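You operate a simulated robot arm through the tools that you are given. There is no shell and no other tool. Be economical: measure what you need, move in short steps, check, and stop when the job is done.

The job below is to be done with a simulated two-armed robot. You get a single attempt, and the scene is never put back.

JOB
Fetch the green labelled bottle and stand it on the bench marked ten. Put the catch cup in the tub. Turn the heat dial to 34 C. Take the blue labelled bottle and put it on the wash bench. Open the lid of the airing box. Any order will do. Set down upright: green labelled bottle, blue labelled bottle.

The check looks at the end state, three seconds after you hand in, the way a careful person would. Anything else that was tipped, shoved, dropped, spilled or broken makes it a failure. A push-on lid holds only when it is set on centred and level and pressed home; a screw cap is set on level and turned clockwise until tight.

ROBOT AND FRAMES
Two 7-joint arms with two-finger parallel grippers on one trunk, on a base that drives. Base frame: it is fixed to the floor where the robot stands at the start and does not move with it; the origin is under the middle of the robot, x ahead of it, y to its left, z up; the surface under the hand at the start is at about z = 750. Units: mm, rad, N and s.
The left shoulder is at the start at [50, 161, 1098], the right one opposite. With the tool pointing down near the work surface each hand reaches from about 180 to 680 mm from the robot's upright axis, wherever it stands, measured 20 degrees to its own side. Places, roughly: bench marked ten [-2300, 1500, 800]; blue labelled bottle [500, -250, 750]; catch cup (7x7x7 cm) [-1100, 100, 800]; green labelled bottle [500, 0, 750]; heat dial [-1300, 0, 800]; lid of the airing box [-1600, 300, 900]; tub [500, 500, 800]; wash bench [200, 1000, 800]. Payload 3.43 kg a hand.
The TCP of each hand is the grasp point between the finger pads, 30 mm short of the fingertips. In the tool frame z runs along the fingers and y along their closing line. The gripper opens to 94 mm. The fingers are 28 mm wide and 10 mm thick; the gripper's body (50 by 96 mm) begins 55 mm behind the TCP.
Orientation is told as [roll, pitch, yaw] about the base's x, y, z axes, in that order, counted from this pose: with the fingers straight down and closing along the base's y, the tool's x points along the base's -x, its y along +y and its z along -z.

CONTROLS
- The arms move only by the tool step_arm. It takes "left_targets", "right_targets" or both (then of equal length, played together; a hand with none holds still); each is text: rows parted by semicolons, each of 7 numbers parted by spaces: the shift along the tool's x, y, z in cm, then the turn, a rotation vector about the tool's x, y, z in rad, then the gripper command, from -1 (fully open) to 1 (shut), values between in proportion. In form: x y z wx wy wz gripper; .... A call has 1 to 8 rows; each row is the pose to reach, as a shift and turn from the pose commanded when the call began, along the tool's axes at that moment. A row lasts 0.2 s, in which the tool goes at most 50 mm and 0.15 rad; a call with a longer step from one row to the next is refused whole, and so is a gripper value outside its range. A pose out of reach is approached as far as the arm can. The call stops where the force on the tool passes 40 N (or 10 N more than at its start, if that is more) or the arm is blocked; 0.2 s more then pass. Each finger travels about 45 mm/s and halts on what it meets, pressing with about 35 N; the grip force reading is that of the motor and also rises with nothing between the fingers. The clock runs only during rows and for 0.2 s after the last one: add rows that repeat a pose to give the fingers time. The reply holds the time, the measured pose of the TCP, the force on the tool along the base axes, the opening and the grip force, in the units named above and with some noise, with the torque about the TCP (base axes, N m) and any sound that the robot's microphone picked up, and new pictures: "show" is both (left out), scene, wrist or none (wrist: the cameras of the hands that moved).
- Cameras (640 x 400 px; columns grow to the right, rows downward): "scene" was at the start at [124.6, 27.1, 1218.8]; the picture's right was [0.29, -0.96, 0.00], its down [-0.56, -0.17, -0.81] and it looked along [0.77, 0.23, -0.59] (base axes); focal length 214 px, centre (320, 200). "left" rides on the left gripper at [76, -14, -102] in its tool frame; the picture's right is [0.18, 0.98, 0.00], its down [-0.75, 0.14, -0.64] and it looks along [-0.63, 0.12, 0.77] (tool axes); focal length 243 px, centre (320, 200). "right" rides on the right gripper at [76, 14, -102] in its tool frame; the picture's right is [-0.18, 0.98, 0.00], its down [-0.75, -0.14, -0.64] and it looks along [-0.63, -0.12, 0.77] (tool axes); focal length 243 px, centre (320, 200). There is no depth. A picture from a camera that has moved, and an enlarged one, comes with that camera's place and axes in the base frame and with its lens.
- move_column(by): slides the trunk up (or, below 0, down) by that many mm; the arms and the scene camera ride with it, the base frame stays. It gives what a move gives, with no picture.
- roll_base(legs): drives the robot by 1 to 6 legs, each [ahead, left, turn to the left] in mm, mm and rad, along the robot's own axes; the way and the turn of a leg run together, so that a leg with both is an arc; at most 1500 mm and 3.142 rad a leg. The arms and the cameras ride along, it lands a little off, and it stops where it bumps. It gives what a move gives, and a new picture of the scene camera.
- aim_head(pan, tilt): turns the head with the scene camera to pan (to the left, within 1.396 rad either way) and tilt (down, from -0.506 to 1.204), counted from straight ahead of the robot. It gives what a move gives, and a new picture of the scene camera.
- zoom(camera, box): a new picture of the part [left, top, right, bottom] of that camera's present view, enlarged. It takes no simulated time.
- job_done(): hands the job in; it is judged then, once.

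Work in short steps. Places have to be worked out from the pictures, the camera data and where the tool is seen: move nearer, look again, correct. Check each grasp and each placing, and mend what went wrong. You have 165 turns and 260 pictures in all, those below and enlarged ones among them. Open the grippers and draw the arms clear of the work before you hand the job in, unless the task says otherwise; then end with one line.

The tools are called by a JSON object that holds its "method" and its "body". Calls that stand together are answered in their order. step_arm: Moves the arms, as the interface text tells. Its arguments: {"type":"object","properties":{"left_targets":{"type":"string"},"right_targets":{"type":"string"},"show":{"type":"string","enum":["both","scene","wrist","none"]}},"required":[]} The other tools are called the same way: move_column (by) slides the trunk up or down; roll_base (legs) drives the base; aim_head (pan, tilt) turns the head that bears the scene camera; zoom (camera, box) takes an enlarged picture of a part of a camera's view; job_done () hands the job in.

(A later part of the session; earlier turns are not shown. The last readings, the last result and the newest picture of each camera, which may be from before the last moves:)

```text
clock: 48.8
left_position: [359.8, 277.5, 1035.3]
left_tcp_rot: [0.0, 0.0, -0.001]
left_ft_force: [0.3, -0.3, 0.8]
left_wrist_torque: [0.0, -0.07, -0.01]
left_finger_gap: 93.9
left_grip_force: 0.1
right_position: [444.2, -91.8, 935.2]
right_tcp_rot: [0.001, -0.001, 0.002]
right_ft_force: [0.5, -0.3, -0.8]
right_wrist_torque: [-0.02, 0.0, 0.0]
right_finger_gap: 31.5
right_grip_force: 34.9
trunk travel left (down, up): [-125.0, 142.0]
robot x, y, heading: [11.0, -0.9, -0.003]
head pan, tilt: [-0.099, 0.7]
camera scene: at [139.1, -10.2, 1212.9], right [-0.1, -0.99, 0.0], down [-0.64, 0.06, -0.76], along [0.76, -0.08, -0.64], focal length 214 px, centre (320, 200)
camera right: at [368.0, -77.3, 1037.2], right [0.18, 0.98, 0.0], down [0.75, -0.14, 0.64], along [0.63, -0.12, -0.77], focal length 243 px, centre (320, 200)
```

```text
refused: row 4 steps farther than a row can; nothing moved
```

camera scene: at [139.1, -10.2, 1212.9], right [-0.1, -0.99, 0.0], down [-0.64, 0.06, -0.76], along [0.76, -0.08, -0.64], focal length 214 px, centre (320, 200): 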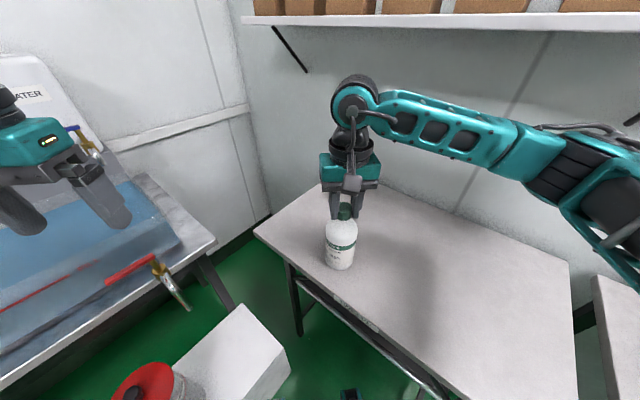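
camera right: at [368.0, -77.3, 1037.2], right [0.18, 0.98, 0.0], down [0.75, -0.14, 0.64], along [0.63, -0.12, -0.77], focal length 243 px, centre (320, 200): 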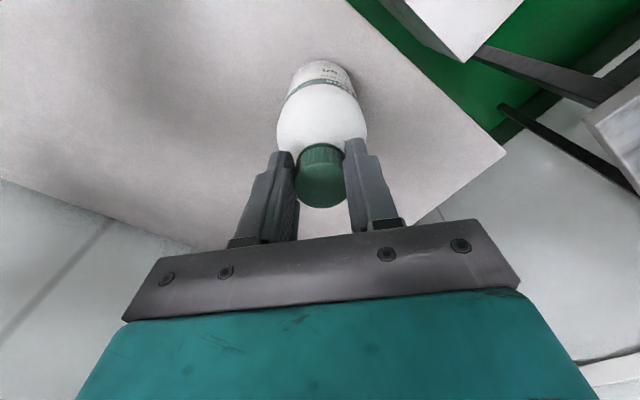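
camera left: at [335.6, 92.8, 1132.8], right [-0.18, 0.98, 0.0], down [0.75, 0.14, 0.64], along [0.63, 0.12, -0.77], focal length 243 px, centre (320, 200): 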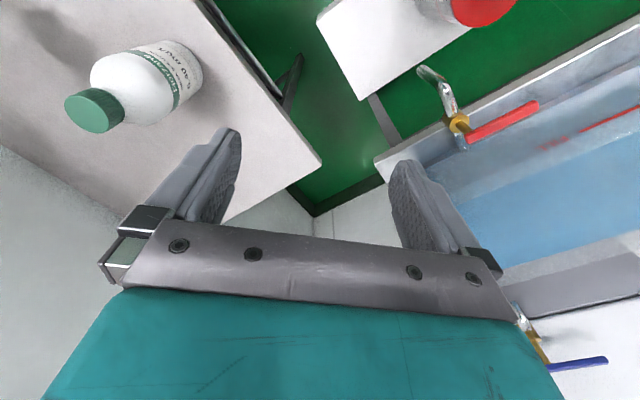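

Gripped (31.5 mm). Lift and retract with legal steps.

{"method": "step_arm", "body": {"right_targets": "0 0 -2 0 0 0 1; 0 0 -6 0 0 0 1; 1 0 -10 0 0 0 1; 4 -1 -13 0 0 0 1; 7 -3 -16 0 0 0 1; 10 -5 -19 0 0 0 1; 11 -6 -21 0 0 0 1", "show": "scene"}}

```text
clock: 50.4
left_position: [359.2, 278.2, 1035.0]
left_tcp_rot: [0.0, -0.001, -0.001]
left_ft_force: [-0.4, 0.6, 0.2]
left_wrist_torque: [-0.01, -0.02, 0.03]
left_finger_gap: 94.2
left_grip_force: 0.1
right_position: [334.6, -152.5, 1144.3]
right_tcp_rot: [0.001, 0.0, -0.001]
right_ft_force: [0.3, -0.2, -4.9]
right_wrist_torque: [-0.01, 0.02, 0.0]
right_finger_gap: 31.1
right_grip_force: 35.1
trunk travel left (down, up): [-125.0, 142.0]
robot x, y, heading: [12.7, -4.4, -0.002]
head pan, tilt: [-0.099, 0.7]
camera scene: at [139.2, -10.3, 1212.8], right [-0.1, -0.99, 0.0], down [-0.64, 0.06, -0.76], along [0.76, -0.08, -0.64], focal length 214 px, centre (320, 200)
```

scene: 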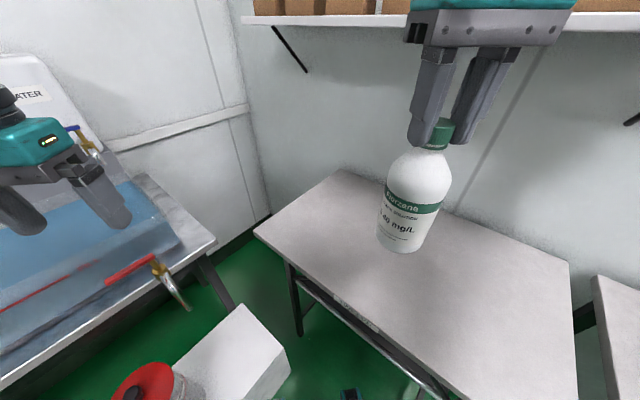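

Green held. Drive back, turn to face along the aisle (heading ≈135°), and look.

{"method": "roll_base", "body": {"legs": [[-200, 0, 0], [0, 0, 2.356], [300, -170, 0]]}}

{"method": "aim_head", "body": {"pan": 0.3, "tilt": 0.3}}

```text
clock: 59.4
left_position: [-728.3, 368.5, 1034.8]
left_tcp_rot: [0.0, 0.001, 2.365]
left_ft_force: [0.3, 0.9, -0.4]
left_wrist_torque: [-0.04, -0.03, 0.02]
left_finger_gap: 93.7
left_grip_force: 0.1
right_position: [-410.4, 660.3, 1143.4]
right_tcp_rot: [-0.001, 0.003, 2.365]
right_ft_force: [0.4, 0.5, -4.8]
right_wrist_torque: [-0.07, 0.0, 0.0]
right_finger_gap: 31.1
right_grip_force: 35.4
trunk travel left (down, up): [-125.0, 142.0]
robot x, y, heading: [-287.8, 329.4, 2.37]
head pan, tilt: [-0.099, 0.7]
camera scene: at [-367.4, 423.2, 1212.8], right [0.77, 0.64, 0.0], down [0.41, -0.49, -0.76], along [-0.49, 0.59, -0.64], focal length 214 px, centre (320, 200)
```

scene: 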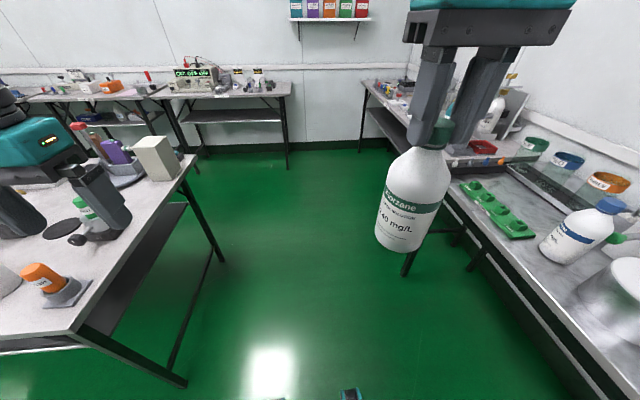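

```text
clock: 60.3
left_position: [-729.7, 368.9, 1034.6]
left_tcp_rot: [0.001, -0.001, 2.367]
left_ft_force: [-0.5, 0.2, 0.6]
left_wrist_torque: [-0.01, 0.0, 0.01]
left_finger_gap: 94.0
left_grip_force: 0.1
right_position: [-410.8, 659.9, 1143.7]
right_tcp_rot: [-0.001, 0.002, 2.367]
right_ft_force: [1.1, 0.4, -4.8]
right_wrist_torque: [0.0, -0.02, -0.04]
right_finger_gap: 31.6
right_grip_force: 35.2
trunk travel left (down, up): [-125.0, 142.0]
robot x, y, heading: [-284.5, 327.9, 2.364]
head pan, tilt: [0.3, 0.3]
camera scene: at [-395.8, 400.5, 1248.9], right [0.46, 0.89, 0.0], down [0.26, -0.14, -0.95], along [-0.85, 0.44, -0.3], focal length 214 px, centre (320, 200)
```

scene: 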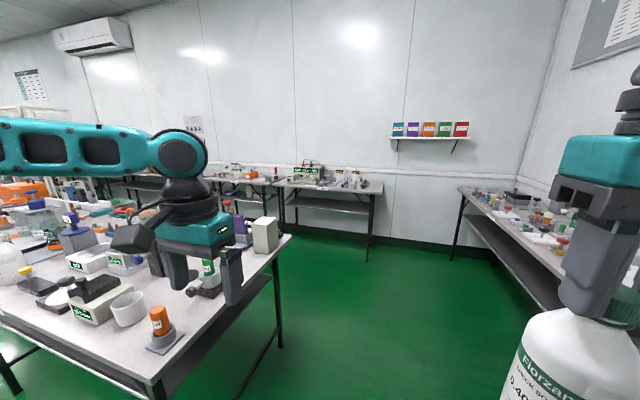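

Bench at the back centre is probably number ten; zoom for the labels.

{"method": "zoom", "body": {"camera": "scene", "box": [180, 140, 420, 290]}}

{"method": "zoom", "body": {"camera": "scene", "box": [0, 180, 300, 367]}}

```text
2.67 times, centred on (300, 215) of scene
camera zoom: at [-395.8, 400.5, 1248.9], right [0.46, 0.89, 0.0], down [0.26, -0.14, -0.95], along [-0.85, 0.44, -0.3], focal length 572 px, centre (373, 160)
```

zoom: 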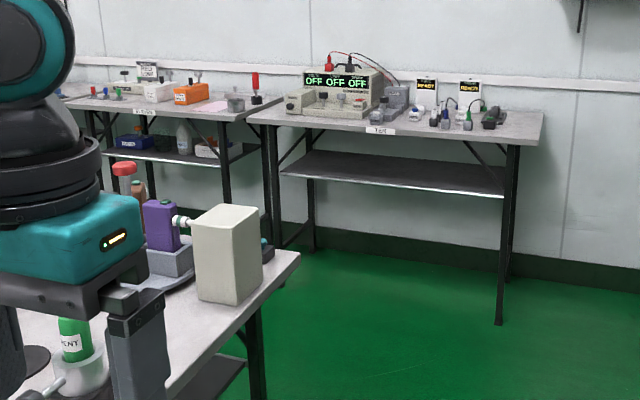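

```text
2.13 times, centred on (150, 274) of scene
camera zoom: at [-395.8, 400.5, 1248.9], right [0.46, 0.89, 0.0], down [0.26, -0.14, -0.95], along [-0.85, 0.44, -0.3], focal length 458 px, centre (683, 43)
```

zoom: 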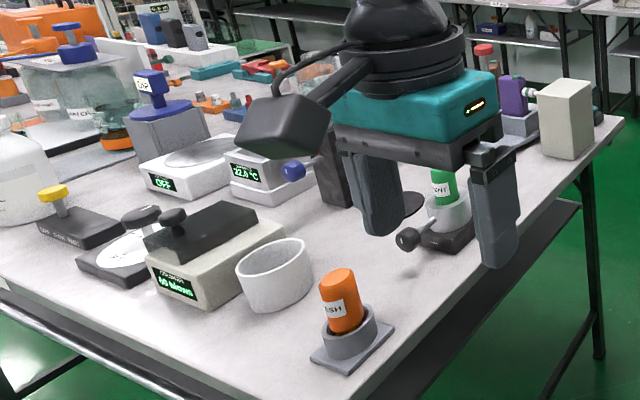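

I need to go closer to read the label; the aisle is clear, so drive 1250 ahead.

{"method": "roll_base", "body": {"legs": [[1250, 0, 0]]}}

{"method": "aim_head", "body": {"pan": 0.5, "tilt": 0.6}}

```text
clock: 66.6
left_position: [-1614.2, 1258.9, 1035.5]
left_tcp_rot: [0.001, -0.001, 2.349]
left_ft_force: [0.3, -0.5, 0.4]
left_wrist_torque: [-0.02, 0.01, -0.02]
left_finger_gap: 94.0
left_grip_force: 0.2
right_position: [-1292.6, 1546.0, 1144.6]
right_tcp_rot: [0.0, 0.002, 2.349]
right_ft_force: [-0.4, 0.3, -4.4]
right_wrist_torque: [-0.05, -0.07, 0.01]
right_finger_gap: 31.2
right_grip_force: 35.4
trunk travel left (down, up): [-125.0, 142.0]
robot x, y, heading: [-1173.5, 1211.3, 2.348]
head pan, tilt: [0.3, 0.3]
camera scene: at [-1281.1, 1286.1, 1248.9], right [0.47, 0.88, 0.0], down [0.26, -0.14, -0.96], along [-0.84, 0.45, -0.3], focal length 214 px, centre (320, 200)
```

scene: 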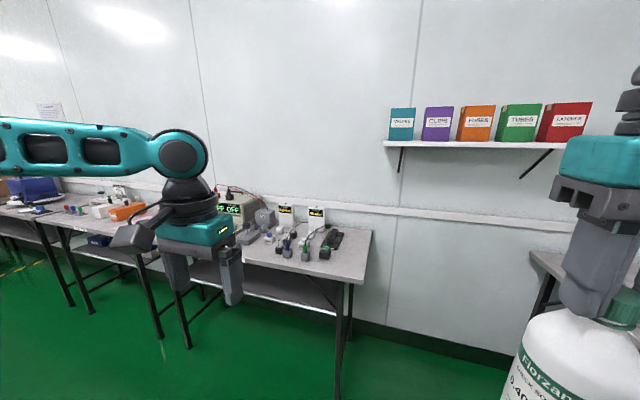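

```text
clock: 67.4
left_position: [-1613.7, 1259.7, 1034.0]
left_tcp_rot: [0.0, 0.001, 2.349]
left_ft_force: [-0.2, 0.1, -0.3]
left_wrist_torque: [0.01, 0.02, -0.01]
left_finger_gap: 93.9
left_grip_force: 0.1
right_position: [-1292.1, 1545.0, 1143.6]
right_tcp_rot: [0.0, 0.002, 2.349]
right_ft_force: [-0.3, -0.3, -4.5]
right_wrist_torque: [-0.03, -0.02, -0.03]
right_finger_gap: 31.6
right_grip_force: 35.0
trunk travel left (down, up): [-125.0, 142.0]
robot x, y, heading: [-1168.8, 1217.7, 2.349]
head pan, tilt: [0.499, 0.6]
camera scene: at [-1283.3, 1267.5, 1221.5], right [0.29, 0.96, 0.0], down [0.54, -0.16, -0.83], along [-0.79, 0.24, -0.56], focal length 214 px, centre (320, 200)
```

scene: 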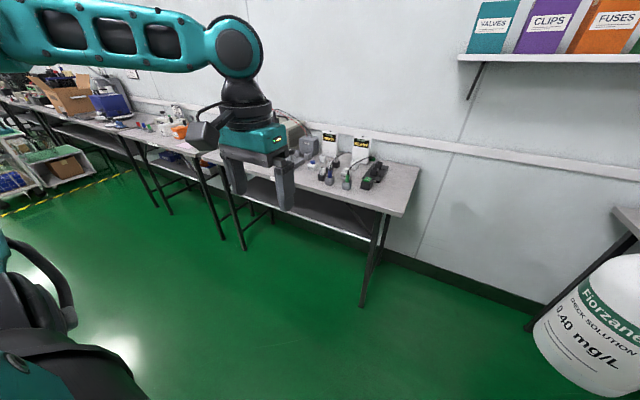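

Free space at the right end of that bench. I shift left and ahead, then check its label.

{"method": "roll_base", "body": {"legs": [[200, 330, 0]]}}

{"method": "aim_head", "body": {"pan": 0.0, "tilt": 0.65}}

```text
clock: 70.9
left_position: [-1986.3, 1166.3, 1033.3]
left_tcp_rot: [0.0, 0.0, 2.35]
left_ft_force: [-0.1, 0.7, -0.3]
left_wrist_torque: [-0.02, 0.02, -0.01]
left_finger_gap: 93.8
left_grip_force: 0.1
right_position: [-1664.0, 1452.5, 1142.9]
right_tcp_rot: [-0.001, 0.001, 2.348]
right_ft_force: [-0.4, -0.4, -4.8]
right_wrist_torque: [-0.04, -0.02, 0.0]
right_finger_gap: 31.4
right_grip_force: 35.0
trunk travel left (down, up): [-125.0, 142.0]
robot x, y, heading: [-1541.6, 1118.5, 2.348]
head pan, tilt: [0.499, 0.6]
camera scene: at [-1655.6, 1174.6, 1221.4], right [0.29, 0.96, 0.0], down [0.54, -0.16, -0.82], along [-0.79, 0.24, -0.57], focal length 214 px, centre (320, 200)
```

scene: 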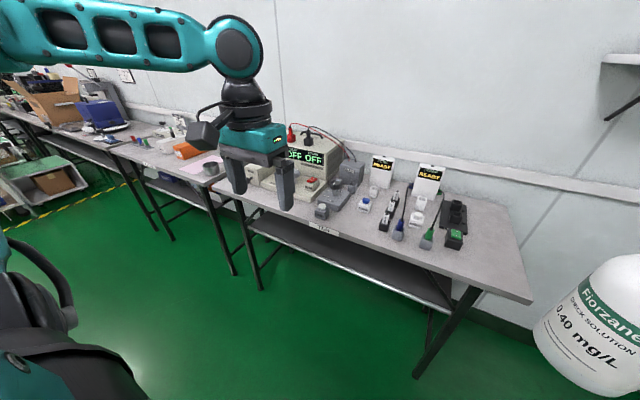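

```text
clock: 71.8
left_position: [-1986.7, 1166.5, 1034.7]
left_tcp_rot: [-0.001, 0.003, 2.349]
left_ft_force: [0.4, 0.1, 0.7]
left_wrist_torque: [0.03, -0.03, -0.01]
left_finger_gap: 93.8
left_grip_force: 0.1
right_position: [-1664.4, 1453.9, 1143.5]
right_tcp_rot: [0.0, 0.001, 2.35]
right_ft_force: [0.8, 0.3, -4.3]
right_wrist_torque: [0.0, -0.01, 0.03]
right_finger_gap: 31.3
right_grip_force: 34.7
trunk travel left (down, up): [-125.0, 142.0]
robot x, y, heading: [-1545.7, 1119.4, 2.348]
head pan, tilt: [0.0, 0.649]
camera scene: at [-1631.9, 1210.8, 1217.2], right [0.71, 0.7, 0.0], down [0.42, -0.43, -0.8], along [-0.56, 0.57, -0.6], focal length 214 px, centre (320, 200)
```

scene: 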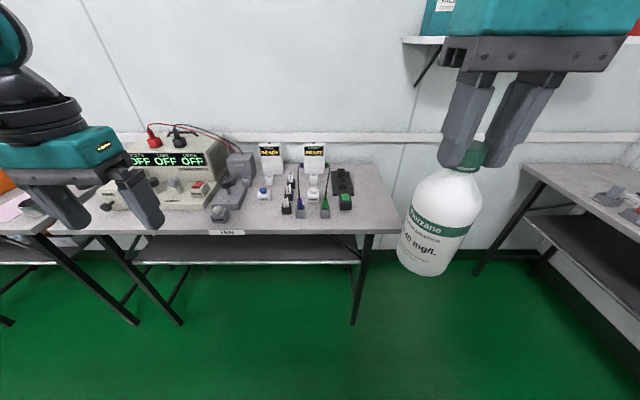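

{"method": "zoom", "body": {"camera": "scene", "box": [200, 140, 420, 277]}}

```text
2.91 times, centred on (310, 208) of scene
camera zoom: at [-1631.9, 1210.8, 1217.2], right [0.71, 0.7, 0.0], down [0.42, -0.43, -0.8], along [-0.56, 0.57, -0.6], focal length 624 px, centre (349, 175)
```

zoom: 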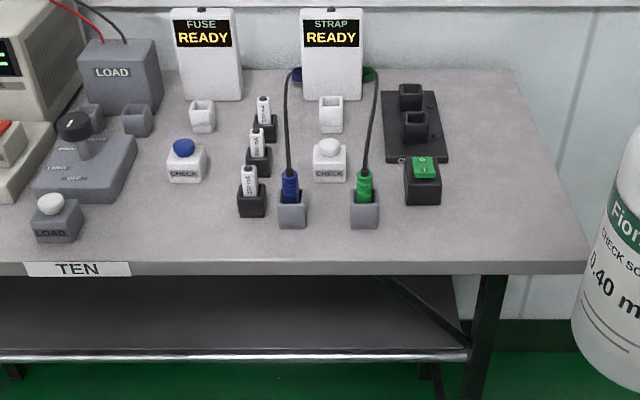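

It is bench TEN. The drop spot is ≈[-1898,1753]. Roll 190 ahead.

{"method": "roll_base", "body": {"legs": [[190, 0, 0]]}}

```text
clock: 73.3
left_position: [-2116.9, 1299.7, 1034.9]
left_tcp_rot: [0.0, 0.0, 2.347]
left_ft_force: [-0.5, -0.3, 0.4]
left_wrist_torque: [0.02, 0.01, 0.01]
left_finger_gap: 94.0
left_grip_force: 0.0
right_position: [-1793.7, 1584.9, 1142.9]
right_tcp_rot: [0.0, 0.002, 2.348]
right_ft_force: [-0.2, 0.0, -4.6]
right_wrist_torque: [0.0, 0.01, -0.01]
right_finger_gap: 31.5
right_grip_force: 34.9
trunk travel left (down, up): [-125.0, 142.0]
robot x, y, heading: [-1674.0, 1250.0, 2.352]
head pan, tilt: [0.0, 0.649]
camera scene: at [-1762.3, 1343.5, 1217.1], right [0.71, 0.7, 0.0], down [0.42, -0.43, -0.8], along [-0.56, 0.57, -0.61], focal length 214 px, centre (320, 200)
```

scene: 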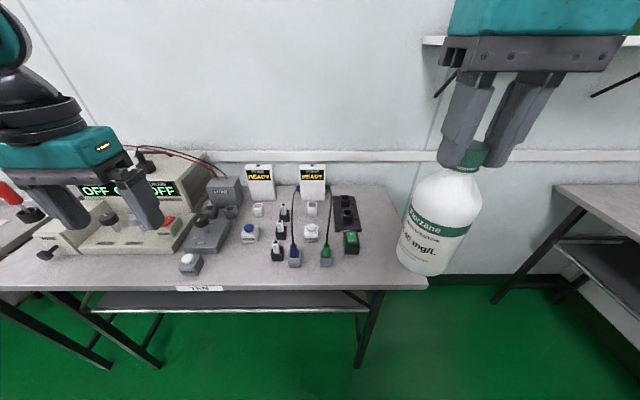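

Move over the spot and lower partly.

{"method": "step_arm", "body": {"right_targets": "-4.5 -1 0 0 0 0 1; -9 -2 0 0 0 0 1; -13.5 -3 0 0 0 0 1; -17 -3.8 0 0 0 0 1; -19 -3.9 3 0 0 0 1; -19 -3.9 7 0 0 0 1; -19 -3.9 11 0 0 0 1; -19 -3.9 15 0 0 0 1"}}

```text
clock: 75.1
left_position: [-2116.8, 1300.6, 1033.6]
left_tcp_rot: [-0.001, 0.0, 2.347]
left_ft_force: [-0.2, -0.4, -0.2]
left_wrist_torque: [0.0, 0.02, -0.03]
left_finger_gap: 94.0
left_grip_force: 0.1
right_position: [-1900.1, 1746.7, 992.6]
right_tcp_rot: [0.0, 0.0, 2.347]
right_ft_force: [-0.2, 0.7, -5.4]
right_wrist_torque: [-0.04, 0.01, 0.01]
right_finger_gap: 31.4
right_grip_force: 35.2
trunk travel left (down, up): [-125.0, 142.0]
robot x, y, heading: [-1674.6, 1253.7, 2.349]
head pan, tilt: [0.0, 0.649]
camera scene: at [-1762.0, 1343.5, 1217.2], right [0.71, 0.7, 0.0], down [0.42, -0.43, -0.8], along [-0.56, 0.57, -0.61], focal length 214 px, centre (320, 200)
camera right: at [-1856.7, 1682.7, 1094.5], right [-0.83, -0.56, 0.0], down [-0.43, 0.64, 0.64], along [-0.36, 0.53, -0.77], focal length 243 px, centre (320, 200)
```

scene: 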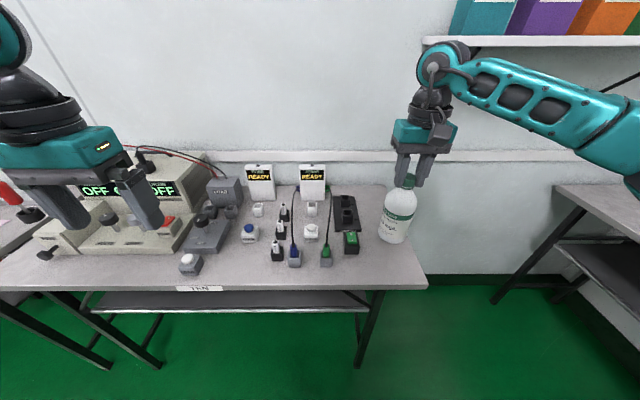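
right: 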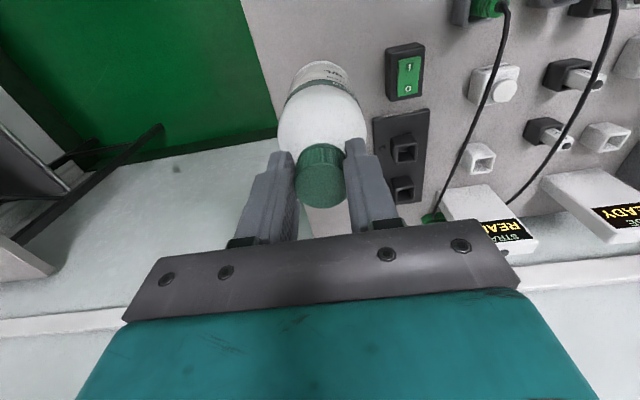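

Centered between switch plate and bench edge (~75 mm each). Lower to the bench.

{"method": "step_arm", "body": {"right_targets": "0 0 3 0 0 0 1; 0 0 5 0 0 0 1; 0 0 5.4 0 0 0 1; 0 0 5.7 0 0 0 1; 0 0 6 0 0 0 1; 0 0 6.1 0 0 0 1", "show": "wrist"}}

```text
clock: 76.5
left_position: [-2115.8, 1299.4, 1035.1]
left_tcp_rot: [0.001, -0.001, 2.348]
left_ft_force: [0.2, 0.1, -0.1]
left_wrist_torque: [0.02, 0.02, 0.01]
left_finger_gap: 93.9
left_grip_force: 0.1
right_position: [-1898.3, 1747.1, 936.4]
right_tcp_rot: [0.0, -0.006, 2.348]
right_ft_force: [2.4, 0.2, 13.0]
right_wrist_torque: [-0.04, -0.25, -0.01]
right_finger_gap: 31.5
right_grip_force: 35.1
trunk travel left (down, up): [-125.0, 142.0]
robot x, y, heading: [-1676.3, 1250.9, 2.347]
head pan, tilt: [0.0, 0.649]
camera right: at [-1856.0, 1681.8, 1037.0], right [-0.83, -0.56, 0.0], down [-0.43, 0.63, 0.65], along [-0.36, 0.54, -0.76], focal length 243 px, centre (320, 200)
```

right: 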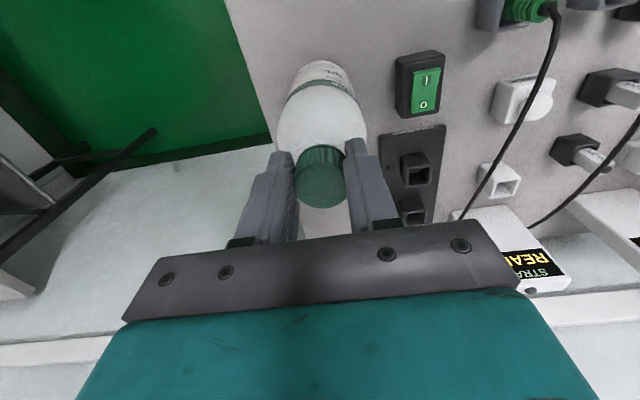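

Contact at 936 (bench 750). Relax 1 mm, open, rise straight up.

{"method": "step_arm", "body": {"right_targets": "0 0 -0.2 0 0 0 1; 0 0 -0.2 0 0 0 0.2; 0 0 -0.2 0 0 0 -0.3; 0 0 -0.2 0 0 0 -0.3; 0 0 -4 0 0 0 -0.3; 0 0 -8 0 0 0 -0.3; 0 0 -13 0 0 0 -0.3; 4 0 -15.5 0 0 0 -0.3"}}

```text
clock: 78.3
left_position: [-2115.6, 1298.7, 1035.3]
left_tcp_rot: [-0.001, -0.002, 2.347]
left_ft_force: [0.0, 0.0, -0.5]
left_wrist_torque: [-0.04, -0.01, 0.0]
left_finger_gap: 94.2
left_grip_force: 0.1
right_position: [-1869.5, 1718.0, 1089.8]
right_tcp_rot: [-0.001, 0.001, 2.347]
right_ft_force: [1.2, 0.4, -0.4]
right_wrist_torque: [0.0, 0.0, -0.01]
right_finger_gap: 60.9
right_grip_force: 0.0
trunk travel left (down, up): [-125.0, 142.0]
robot x, y, heading: [-1670.7, 1249.2, 2.349]
head pan, tilt: [0.0, 0.649]
camera scene: at [-1761.2, 1342.5, 1217.3], right [0.71, 0.7, 0.0], down [0.42, -0.43, -0.8], along [-0.56, 0.57, -0.6], focal length 214 px, centre (320, 200)
camera right: at [-1826.6, 1653.5, 1190.7], right [-0.83, -0.56, 0.0], down [-0.43, 0.64, 0.64], along [-0.36, 0.53, -0.77], focal length 243 px, centre (320, 200)
```

scene: 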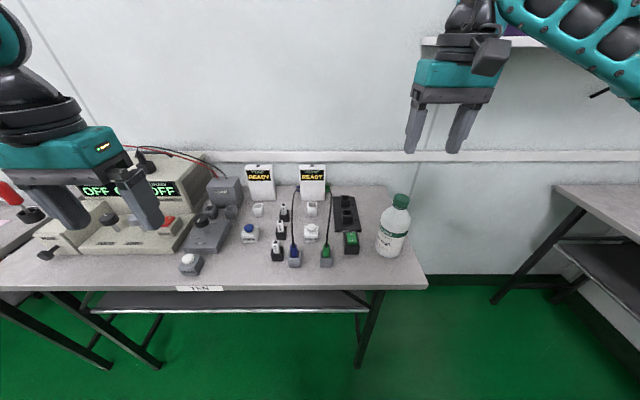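
right: 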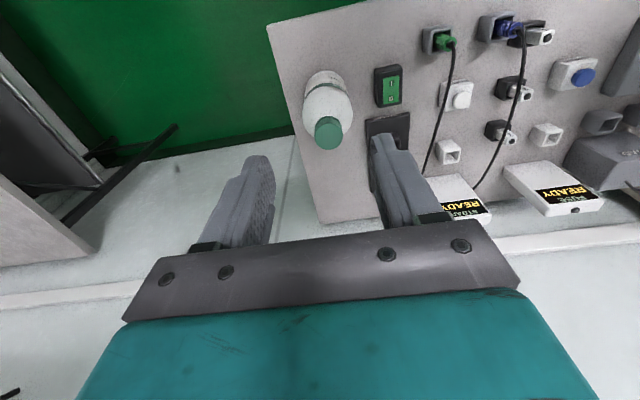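

Green bottle is standing on TEN. Retract right hand, back off, and turn toward the island (airing box side).

{"method": "step_arm", "body": {"right_targets": "4.5 1 0 0 0 0 -1; 9 2 0 0 0 0 -1; 13.5 3 0 0 0 0 -1; 17 4 0 0 0 0 -1", "show": "none"}}

{"method": "roll_base", "body": {"legs": [[-330, 0, 0], [0, 0, 2.2]]}}

{"method": "aim_head", "body": {"pan": 0.0, "tilt": 0.5}}

```text
clock: 79.3
left_position: [-2117.0, 1298.8, 1035.2]
left_tcp_rot: [-0.001, -0.001, 2.348]
left_ft_force: [-0.4, -0.2, -0.9]
left_wrist_torque: [-0.06, 0.0, 0.02]
left_finger_gap: 94.1
left_grip_force: 0.1
right_position: [-1778.9, 1570.8, 1089.2]
right_tcp_rot: [0.0, 0.0, 2.348]
right_ft_force: [-0.7, 0.0, 0.1]
right_wrist_torque: [-0.01, 0.0, 0.0]
right_finger_gap: 94.0
right_grip_force: 0.1
trunk travel left (down, up): [-125.0, 142.0]
robot x, y, heading: [-1677.8, 1253.3, 2.347]
head pan, tilt: [0.0, 0.649]
```

```text
clock: 86.8
left_position: [-1218.2, 628.5, 1035.2]
left_tcp_rot: [-0.001, 0.0, -1.732]
left_ft_force: [-0.7, -1.4, -0.8]
left_wrist_torque: [0.01, -0.01, -0.04]
left_finger_gap: 93.8
left_grip_force: 0.0
right_position: [-1637.1, 738.6, 1089.1]
right_tcp_rot: [0.0, 0.0, -1.731]
right_ft_force: [0.2, -0.3, 0.6]
right_wrist_torque: [0.0, -0.04, -0.03]
right_finger_gap: 93.9
right_grip_force: 0.2
trunk travel left (down, up): [-125.0, 142.0]
robot x, y, heading: [-1439.2, 1014.5, -1.728]
head pan, tilt: [0.0, 0.649]
camera scene: at [-1461.2, 891.4, 1217.2], right [-0.99, 0.16, 0.0], down [0.1, 0.6, -0.8], along [-0.13, -0.79, -0.6], focal length 214 px, centre (320, 200)
```

scene: 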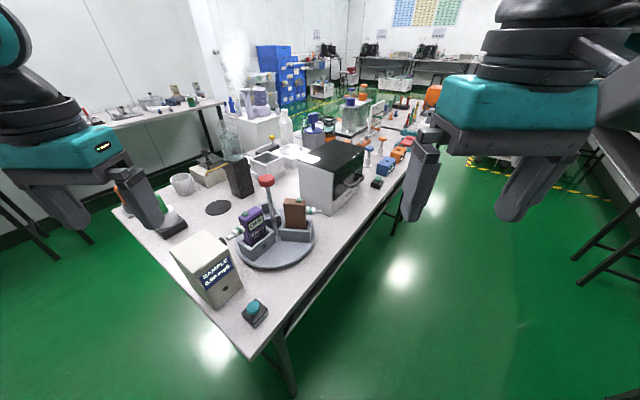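

```text
clock: 87.5
left_position: [-1218.9, 628.5, 1034.5]
left_tcp_rot: [-0.001, -0.002, -1.73]
left_ft_force: [0.1, -0.2, 0.5]
left_wrist_torque: [0.03, -0.03, -0.01]
left_finger_gap: 94.0
left_grip_force: 0.1
right_position: [-1638.0, 739.2, 1089.4]
right_tcp_rot: [0.001, 0.0, -1.733]
right_ft_force: [0.0, -0.3, -0.6]
right_wrist_torque: [0.01, 0.0, 0.02]
right_finger_gap: 93.7
right_grip_force: 0.0
trunk travel left (down, up): [-125.0, 142.0]
robot x, y, heading: [-1440.9, 1013.7, -1.731]
head pan, tilt: [0.0, 0.499]
camera scene: at [-1461.9, 887.3, 1230.5], right [-0.99, 0.16, 0.0], down [0.08, 0.47, -0.88], along [-0.14, -0.87, -0.48], focal length 214 px, centre (320, 200)
```

scene: 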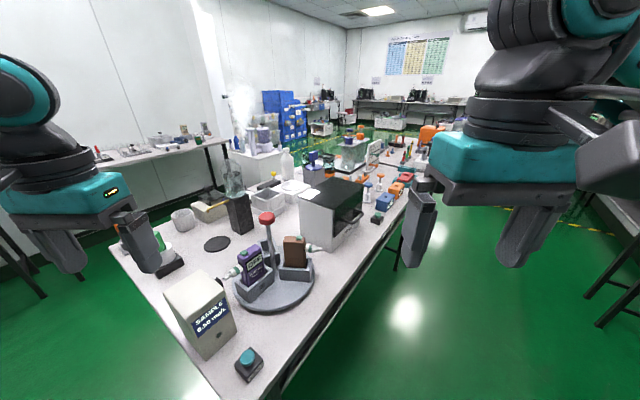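

Box at ≈[-1600,320] is the airing box. Zoom for details of it, and the island centre.

{"method": "zoom", "body": {"camera": "scene", "box": [260, 150, 420, 250]}}

{"method": "zoom", "body": {"camera": "scene", "box": [150, 130, 310, 250]}}

```text
4.00 times, centred on (340, 200) of scene
camera zoom: at [-1461.9, 887.3, 1230.5], right [-0.99, 0.16, 0.0], down [0.08, 0.47, -0.88], along [-0.14, -0.87, -0.48], focal length 858 px, centre (240, 200)
```

zoom: 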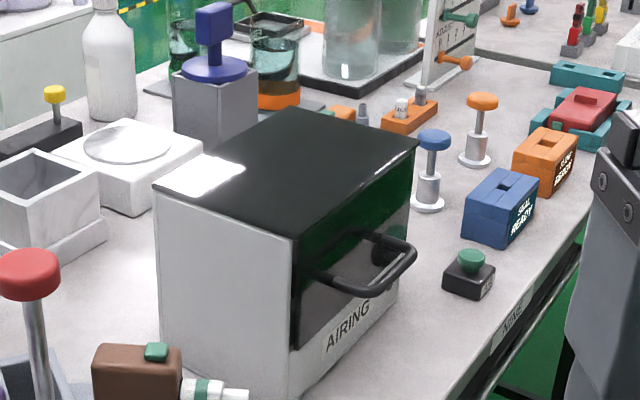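

```text
3.33 times, centred on (230, 190) of scene
camera zoom: at [-1461.9, 887.3, 1230.5], right [-0.99, 0.16, 0.0], down [0.08, 0.47, -0.88], along [-0.14, -0.87, -0.48], focal length 715 px, centre (620, 233)
```

zoom: 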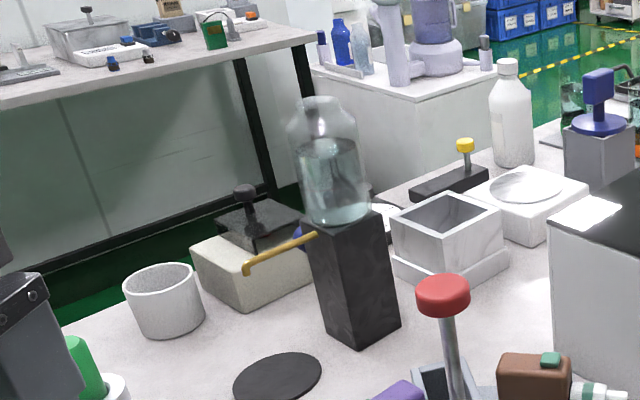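

The airing box front (with a bar handle) faces the bench-TEN side, at d≈1385 along the aisle axis. I position the robot squarely in front of it.

{"method": "roll_base", "body": {"legs": [[0, 0, 0.945], [-155, -490, 0]]}}

{"method": "aim_head", "body": {"pan": -0.2, "tilt": 0.7}}

```text
clock: 94.7
left_position: [-1451.7, 731.8, 1034.5]
left_tcp_rot: [-0.001, 0.0, -0.785]
left_ft_force: [-0.1, 0.2, 0.2]
left_wrist_torque: [0.01, 0.01, -0.01]
left_finger_gap: 94.3
left_grip_force: 0.1
right_position: [-1785.4, 455.6, 1088.6]
right_tcp_rot: [-0.001, 0.0, -0.787]
right_ft_force: [-0.9, 0.4, -0.4]
right_wrist_torque: [0.01, 0.0, -0.02]
right_finger_gap: 93.9
right_grip_force: 0.0
trunk travel left (down, up): [-125.0, 142.0]
robot x, y, heading: [-1894.7, 776.7, -0.783]
head pan, tilt: [0.0, 0.499]
camera scene: at [-1801.0, 685.3, 1230.6], right [-0.71, -0.71, 0.0], down [-0.34, 0.34, -0.88], along [0.62, -0.62, -0.48], focal length 214 px, centre (320, 200)
```

scene: 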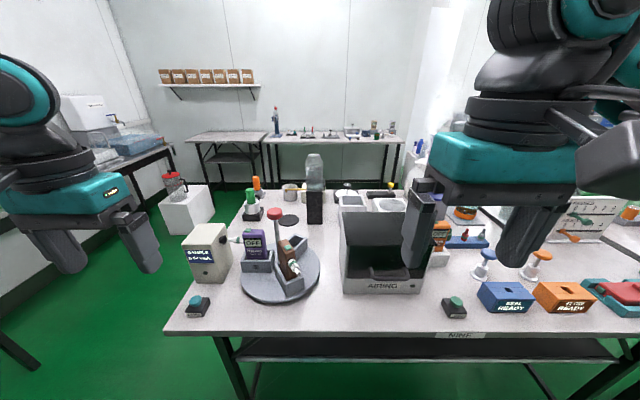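

```text
clock: 95.5
left_position: [-1451.0, 730.6, 1035.2]
left_tcp_rot: [0.0, -0.003, -0.787]
left_ft_force: [0.3, 0.5, 0.0]
left_wrist_torque: [0.03, 0.02, 0.0]
left_finger_gap: 94.1
left_grip_force: 0.2
right_position: [-1784.9, 456.0, 1089.7]
right_tcp_rot: [-0.001, -0.001, -0.785]
right_ft_force: [0.1, -0.1, 1.1]
right_wrist_torque: [0.03, 0.02, 0.02]
right_finger_gap: 94.1
right_grip_force: 0.0
trunk travel left (down, up): [-125.0, 142.0]
robot x, y, heading: [-1895.0, 778.7, -0.782]
head pan, tilt: [-0.201, 0.7]
camera scene: at [-1818.3, 678.8, 1212.9], right [-0.83, -0.55, 0.0], down [-0.36, 0.54, -0.77], along [0.42, -0.64, -0.64], focal length 214 px, centre (320, 200)
```

scene: 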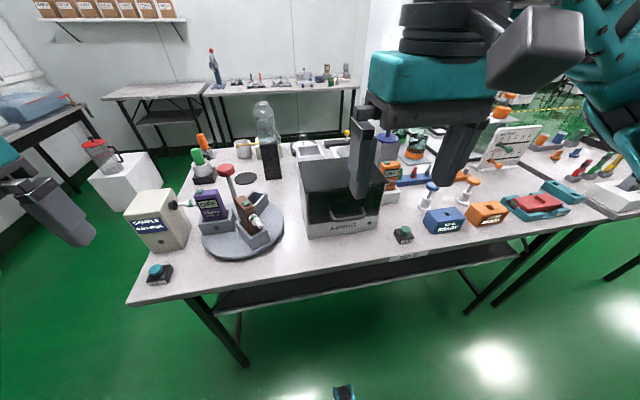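

Right hand blocks the view; move it right and back, then zoom on the box.

{"method": "step_arm", "body": {"right_targets": "3 -4 0 0 0 0 -1; 6 -8 0 0 0 0 -1; 7 -12 0 0 0 0 -1", "show": "scene"}}

{"method": "zoom", "body": {"camera": "scene", "box": [260, 120, 420, 260]}}

```text
clock: 96.2
left_position: [-1451.4, 730.9, 1034.7]
left_tcp_rot: [0.0, -0.002, -0.787]
left_ft_force: [0.6, -0.8, 0.0]
left_wrist_torque: [-0.01, 0.02, 0.02]
left_finger_gap: 93.9
left_grip_force: 0.0
right_position: [-1919.4, 419.3, 1088.3]
right_tcp_rot: [0.0, 0.001, -0.782]
right_ft_force: [-0.2, -0.2, -0.2]
right_wrist_torque: [-0.02, 0.0, -0.03]
right_finger_gap: 93.9
right_grip_force: 0.1
trunk travel left (down, up): [-125.0, 142.0]
robot x, y, heading: [-1893.7, 779.2, -0.789]
head pan, tilt: [-0.201, 0.7]
camera scene: at [-1819.0, 678.9, 1213.0], right [-0.83, -0.55, 0.0], down [-0.36, 0.54, -0.77], along [0.42, -0.64, -0.64], focal length 214 px, centre (320, 200)
```

scene: 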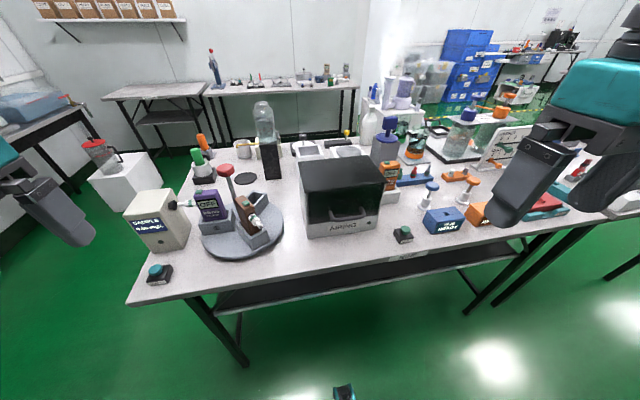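

```text
2.86 times, centred on (340, 190) of scene
camera zoom: at [-1819.0, 678.9, 1213.0], right [-0.83, -0.55, 0.0], down [-0.36, 0.54, -0.77], along [0.42, -0.64, -0.64], focal length 613 px, centre (263, 229)
```

zoom: 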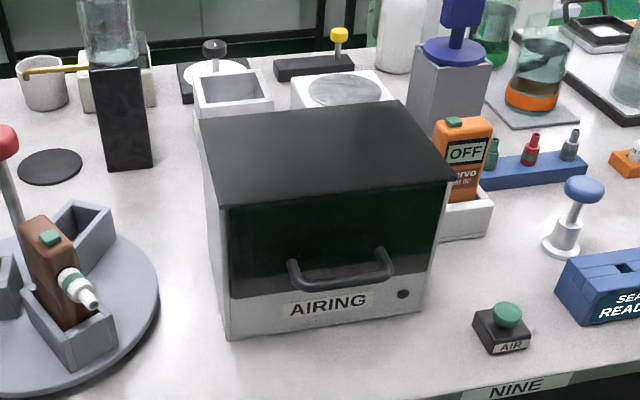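

The lid is a hood (black top plus front window) hinged at the rear, bar handle at z≈840, d≈1412, e −909…−989. There's a dot beside the label; zoom in on it.

{"method": "zoom", "body": {"camera": "scene", "box": [300, 180, 390, 240]}}

```text
6.67 times, centred on (345, 210) of scene
camera zoom: at [-1819.0, 678.9, 1213.0], right [-0.83, -0.55, 0.0], down [-0.36, 0.54, -0.77], along [0.42, -0.64, -0.64], focal length 1430 px, centre (153, 133)
```

zoom: 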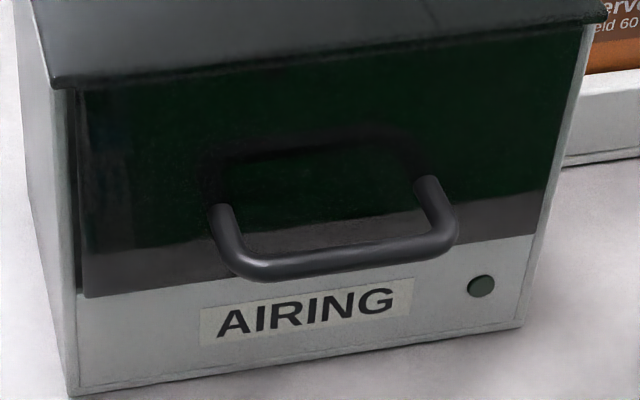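

Dot is just a lamp. I'll grip the handle bar with the closing line in the vertical-forward plane, so first I yaw the right hand 90° away from the box.

{"method": "step_arm", "body": {"right_targets": "0 0 0 0 0 0.15 -1; 0 0 0 0 0 0.3 -1; 0 0 0 0 0 0.45 -1; 0 0 0 0 0 0.6 -1; 0 0 0 0 0 0.75 -1; 0 0 0 0 0 0.9 -1; 0 0 0 0 0 1.05 -1; 0 0 0 0 0 1.2 -1", "show": "none"}}

{"method": "step_arm", "body": {"right_targets": "0 0 0 0 0 0.13 -1; 0 0 0 0 0 0.25 -1; 0 0 0 0 0 0.37 -1", "show": "scene"}}

```text
clock: 98.0
left_position: [-1451.2, 731.9, 1034.3]
left_tcp_rot: [-0.002, -0.001, -0.786]
left_ft_force: [0.5, 0.4, -0.8]
left_wrist_torque: [-0.01, 0.0, -0.02]
left_finger_gap: 94.2
left_grip_force: 0.1
right_position: [-1919.5, 421.6, 1089.7]
right_tcp_rot: [0.0, 0.0, -1.988]
right_ft_force: [0.3, -0.4, -1.3]
right_wrist_torque: [0.01, 0.0, 0.01]
right_finger_gap: 94.2
right_grip_force: 0.0
trunk travel left (down, up): [-125.0, 142.0]
robot x, y, heading: [-1894.3, 775.5, -0.784]
head pan, tilt: [-0.201, 0.7]
```

```text
clock: 98.8
left_position: [-1452.2, 730.9, 1035.4]
left_tcp_rot: [0.0, 0.001, -0.784]
left_ft_force: [-1.0, 1.0, -0.3]
left_wrist_torque: [0.03, -0.01, -0.02]
left_finger_gap: 94.2
left_grip_force: 0.0
right_position: [-1918.7, 421.0, 1088.5]
right_tcp_rot: [0.0, 0.0, -2.358]
right_ft_force: [-0.1, 0.0, 0.1]
right_wrist_torque: [0.02, 0.02, 0.0]
right_finger_gap: 93.8
right_grip_force: 0.0
trunk travel left (down, up): [-125.0, 142.0]
robot x, y, heading: [-1892.4, 775.9, -0.787]
head pan, tilt: [-0.201, 0.7]
camera scene: at [-1818.3, 678.8, 1212.9], right [-0.83, -0.55, 0.0], down [-0.36, 0.54, -0.76], along [0.42, -0.64, -0.64], focal length 214 px, centre (320, 200)
```

scene: 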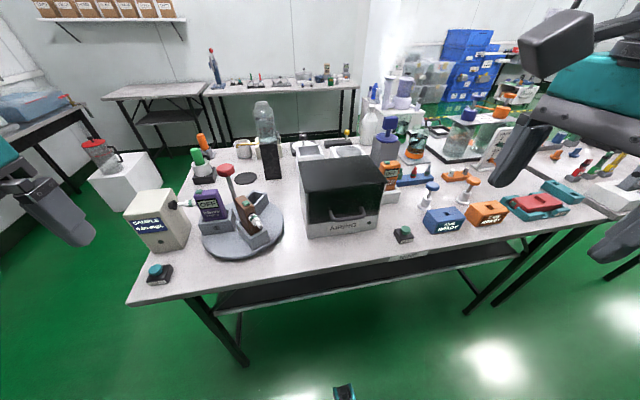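

Now pitch the fingers forward by ~1.05 rad.

{"method": "step_arm", "body": {"right_targets": "0 0 0 -0.15 0 0 -1; 0 0 0 -0.3 0 0 -1; 0 0 0 -0.45 0 0 -1; 0 0 0 -0.6 0 0 -1; 0 0 0 -0.75 0 0 -1; 0 0 0 -0.9 0 0 -1; 0 0 0 -1.05 0 0 -1"}}

```text
clock: 100.5
left_position: [-1451.2, 731.5, 1035.8]
left_tcp_rot: [0.0, -0.003, -0.785]
left_ft_force: [0.0, 1.4, -0.1]
left_wrist_torque: [0.02, -0.06, 0.01]
left_finger_gap: 93.9
left_grip_force: 0.1
right_position: [-1941.5, 348.8, 1190.7]
right_tcp_rot: [1.052, -0.002, -2.354]
right_ft_force: [0.1, -0.5, -0.6]
right_wrist_torque: [0.01, 0.02, 0.01]
right_finger_gap: 93.9
right_grip_force: 0.0
right hand out of reach, approached as far as the arm can: row 2, 3, 4, 5, 6, 7
trunk travel left (down, up): [-125.0, 142.0]
robot x, y, heading: [-1892.8, 774.8, -0.787]
head pan, tilt: [-0.201, 0.7]
camera scene: at [-1819.3, 679.0, 1213.0], right [-0.83, -0.55, 0.0], down [-0.35, 0.54, -0.77], along [0.42, -0.64, -0.64], focal length 214 px, centre (320, 200)
camera right: at [-1946.2, 460.4, 1253.1], right [0.22, -0.47, 0.85], down [-0.98, -0.09, 0.2], along [-0.02, -0.88, -0.48], focal length 243 px, centre (320, 200)
```

scene: 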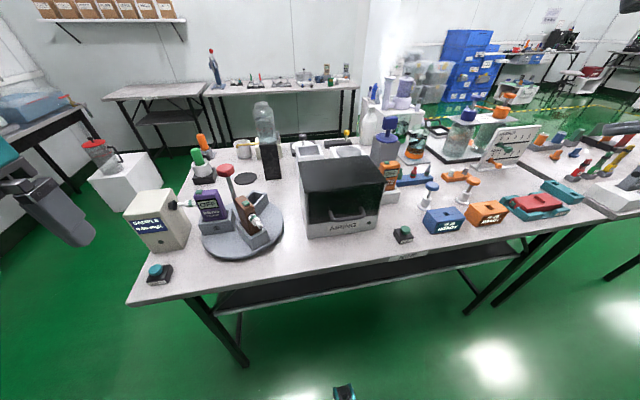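
right: 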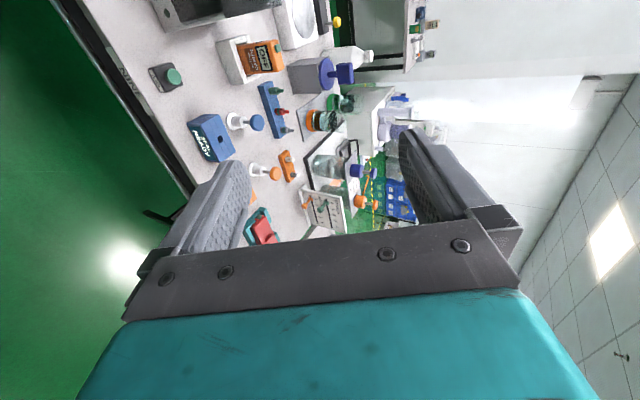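

Orientation works; now bring it to a pre-grasp pose in front of the handle (≈100 mm short of the bar).

{"method": "step_arm", "body": {"right_targets": "2.2 -2.4 3.1 0 0 0 -1; 4.4 -4.7 6.3 0 0 0 -1; 6.6 -7.1 9.4 0 0 0 -1; 8.8 -9.5 12.5 0 0 0 -1; 11 -11.9 15.7 0 0 0 -1; 13.2 -14.3 18.8 0 0 0 -1; 15.4 -16.6 22 0 0 0 -1; 17.5 -19 25.1 0 0 0 -1"}}

```text
clock: 102.2
left_position: [-1449.3, 732.5, 1034.1]
left_tcp_rot: [-0.003, 0.0, -0.786]
left_ft_force: [0.6, 1.1, -0.3]
left_wrist_torque: [-0.08, 0.02, -0.01]
left_finger_gap: 94.0
left_grip_force: 0.1
right_position: [-1715.6, 392.7, 900.9]
right_tcp_rot: [1.052, 0.008, -2.352]
right_ft_force: [-4.3, -2.3, -3.9]
right_wrist_torque: [-0.14, -0.3, 0.27]
right_finger_gap: 94.1
right_grip_force: 0.0
right hand out of reach, approached as far as the arm can: row 1, 2, 3, 4, 5, 6, 7, 8
trunk travel left (down, up): [-125.0, 142.0]
robot x, y, heading: [-1897.0, 775.8, -0.784]
head pan, tilt: [-0.201, 0.7]
camera scene: at [-1816.7, 681.2, 1212.8], right [-0.83, -0.55, 0.0], down [-0.36, 0.53, -0.77], along [0.42, -0.64, -0.64], focal length 214 px, centre (320, 200)
camera right: at [-1720.8, 503.4, 963.7], right [0.21, -0.48, 0.85], down [-0.98, -0.09, 0.19], along [-0.01, -0.87, -0.49], focal length 243 px, centre (320, 200)
```

scene: 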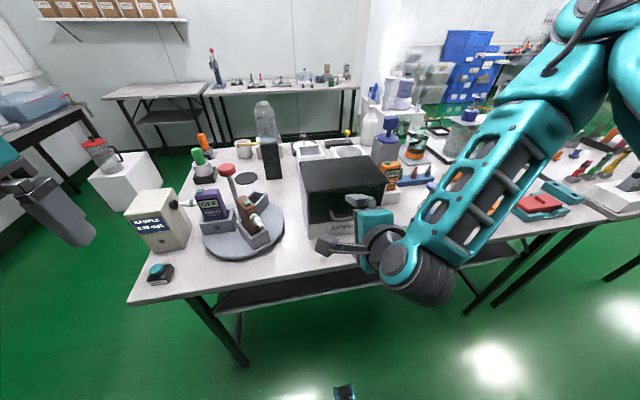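
right: 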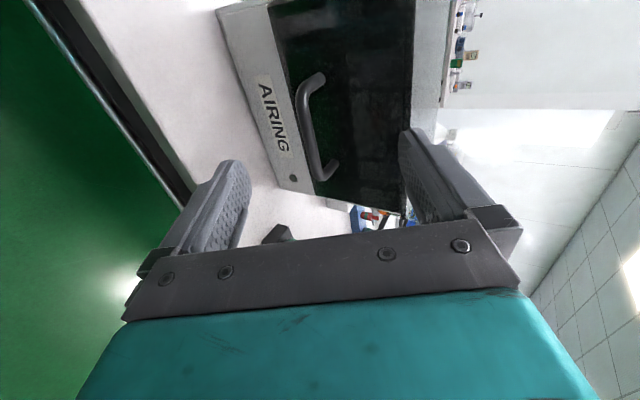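

Handle triangulates again to z≈839, d≈1412. Approach in tool axes: y −14, z +50 first, then check.

{"method": "step_arm", "body": {"right_targets": "-0.6 -0.7 2 0 0 0 -1; -1.3 -1.4 4 0 0 0 -1; -1.3 -1.4 5 0 0 0 -1; -1.3 -1.4 5 0 0 0 -1", "show": "wrist"}}

```text
clock: 103.2
left_position: [-1451.3, 730.9, 1033.8]
left_tcp_rot: [0.0, -0.001, -0.786]
left_ft_force: [0.3, -0.2, -0.3]
left_wrist_torque: [-0.02, 0.01, 0.0]
left_finger_gap: 94.1
left_grip_force: 0.0
right_position: [-1683.7, 366.7, 875.7]
right_tcp_rot: [1.046, -0.003, -2.359]
right_ft_force: [-0.1, -0.8, -0.4]
right_wrist_torque: [0.03, 0.0, 0.02]
right_finger_gap: 94.2
right_grip_force: 0.1
right hand out of reach, approached as far as the arm can: row 1, 2, 3, 4
trunk travel left (down, up): [-125.0, 142.0]
robot x, y, heading: [-1891.3, 777.0, -0.782]
head pan, tilt: [-0.201, 0.7]
camera right: at [-1686.5, 478.3, 938.5], right [0.22, -0.48, 0.85], down [-0.98, -0.09, 0.2], along [-0.02, -0.87, -0.48], focal length 243 px, centre (320, 200)
```

right: 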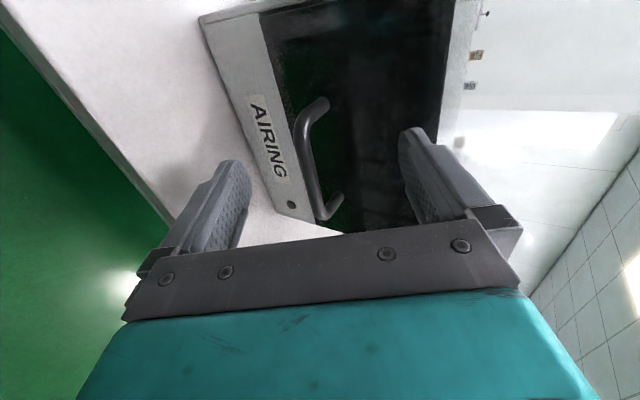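

Arm is near its close-in limit with this pitch; back the base up 110 mm and then re-extend.

{"method": "roll_base", "body": {"legs": [[-110, 0, 0]]}}

{"method": "step_arm", "body": {"right_targets": "0 1.8 3 0 0 0 -1; 0 3.6 6 0 0 0 -1; 0 4 9 0 0 0 -1; 0 4 9 0 0 0 -1", "show": "wrist"}}

```text
clock: 104.4
left_position: [-1528.2, 806.8, 1034.8]
left_tcp_rot: [0.001, -0.003, -0.787]
left_ft_force: [-0.1, 0.7, 0.0]
left_wrist_torque: [-0.02, 0.0, 0.01]
left_finger_gap: 94.2
left_grip_force: 0.0
right_position: [-1760.5, 443.6, 877.0]
right_tcp_rot: [1.047, -0.004, -2.362]
right_ft_force: [0.7, 0.8, -0.1]
right_wrist_torque: [0.02, 0.0, -0.02]
right_finger_gap: 94.2
right_grip_force: 0.1
trunk travel left (down, up): [-125.0, 142.0]
robot x, y, heading: [-1970.2, 852.1, -0.783]
head pan, tilt: [-0.201, 0.7]
camera scene: at [-1895.6, 755.8, 1213.0], right [-0.83, -0.55, 0.0], down [-0.35, 0.54, -0.77], along [0.42, -0.64, -0.64], focal length 214 px, centre (320, 200)
```

scene: 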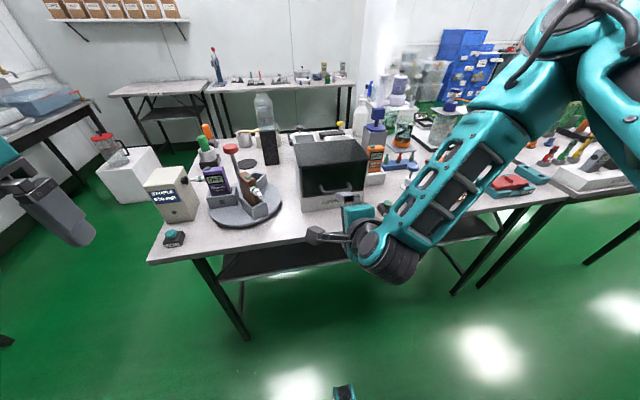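

```text
clock: 105.4
left_position: [-1528.1, 806.3, 1033.8]
left_tcp_rot: [0.0, 0.001, -0.787]
left_ft_force: [-0.1, 0.1, -0.1]
left_wrist_torque: [-0.01, 0.03, 0.01]
left_finger_gap: 94.1
left_grip_force: 0.0
right_position: [-1689.9, 374.6, 865.2]
right_tcp_rot: [1.046, -0.004, -2.361]
right_ft_force: [-0.1, 0.3, 1.0]
right_wrist_torque: [0.0, 0.03, -0.01]
right_finger_gap: 94.0
right_grip_force: 0.1
trunk travel left (down, up): [-125.0, 142.0]
robot x, y, heading: [-1969.5, 855.4, -0.788]
head pan, tilt: [-0.201, 0.7]
camera right: at [-1694.4, 484.8, 927.5], right [0.22, -0.48, 0.85], down [-0.98, -0.09, 0.2], along [-0.02, -0.87, -0.48], focal length 243 px, centre (320, 200)
```

right: 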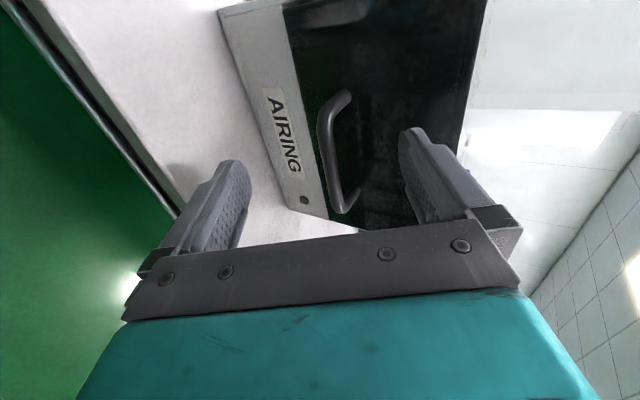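

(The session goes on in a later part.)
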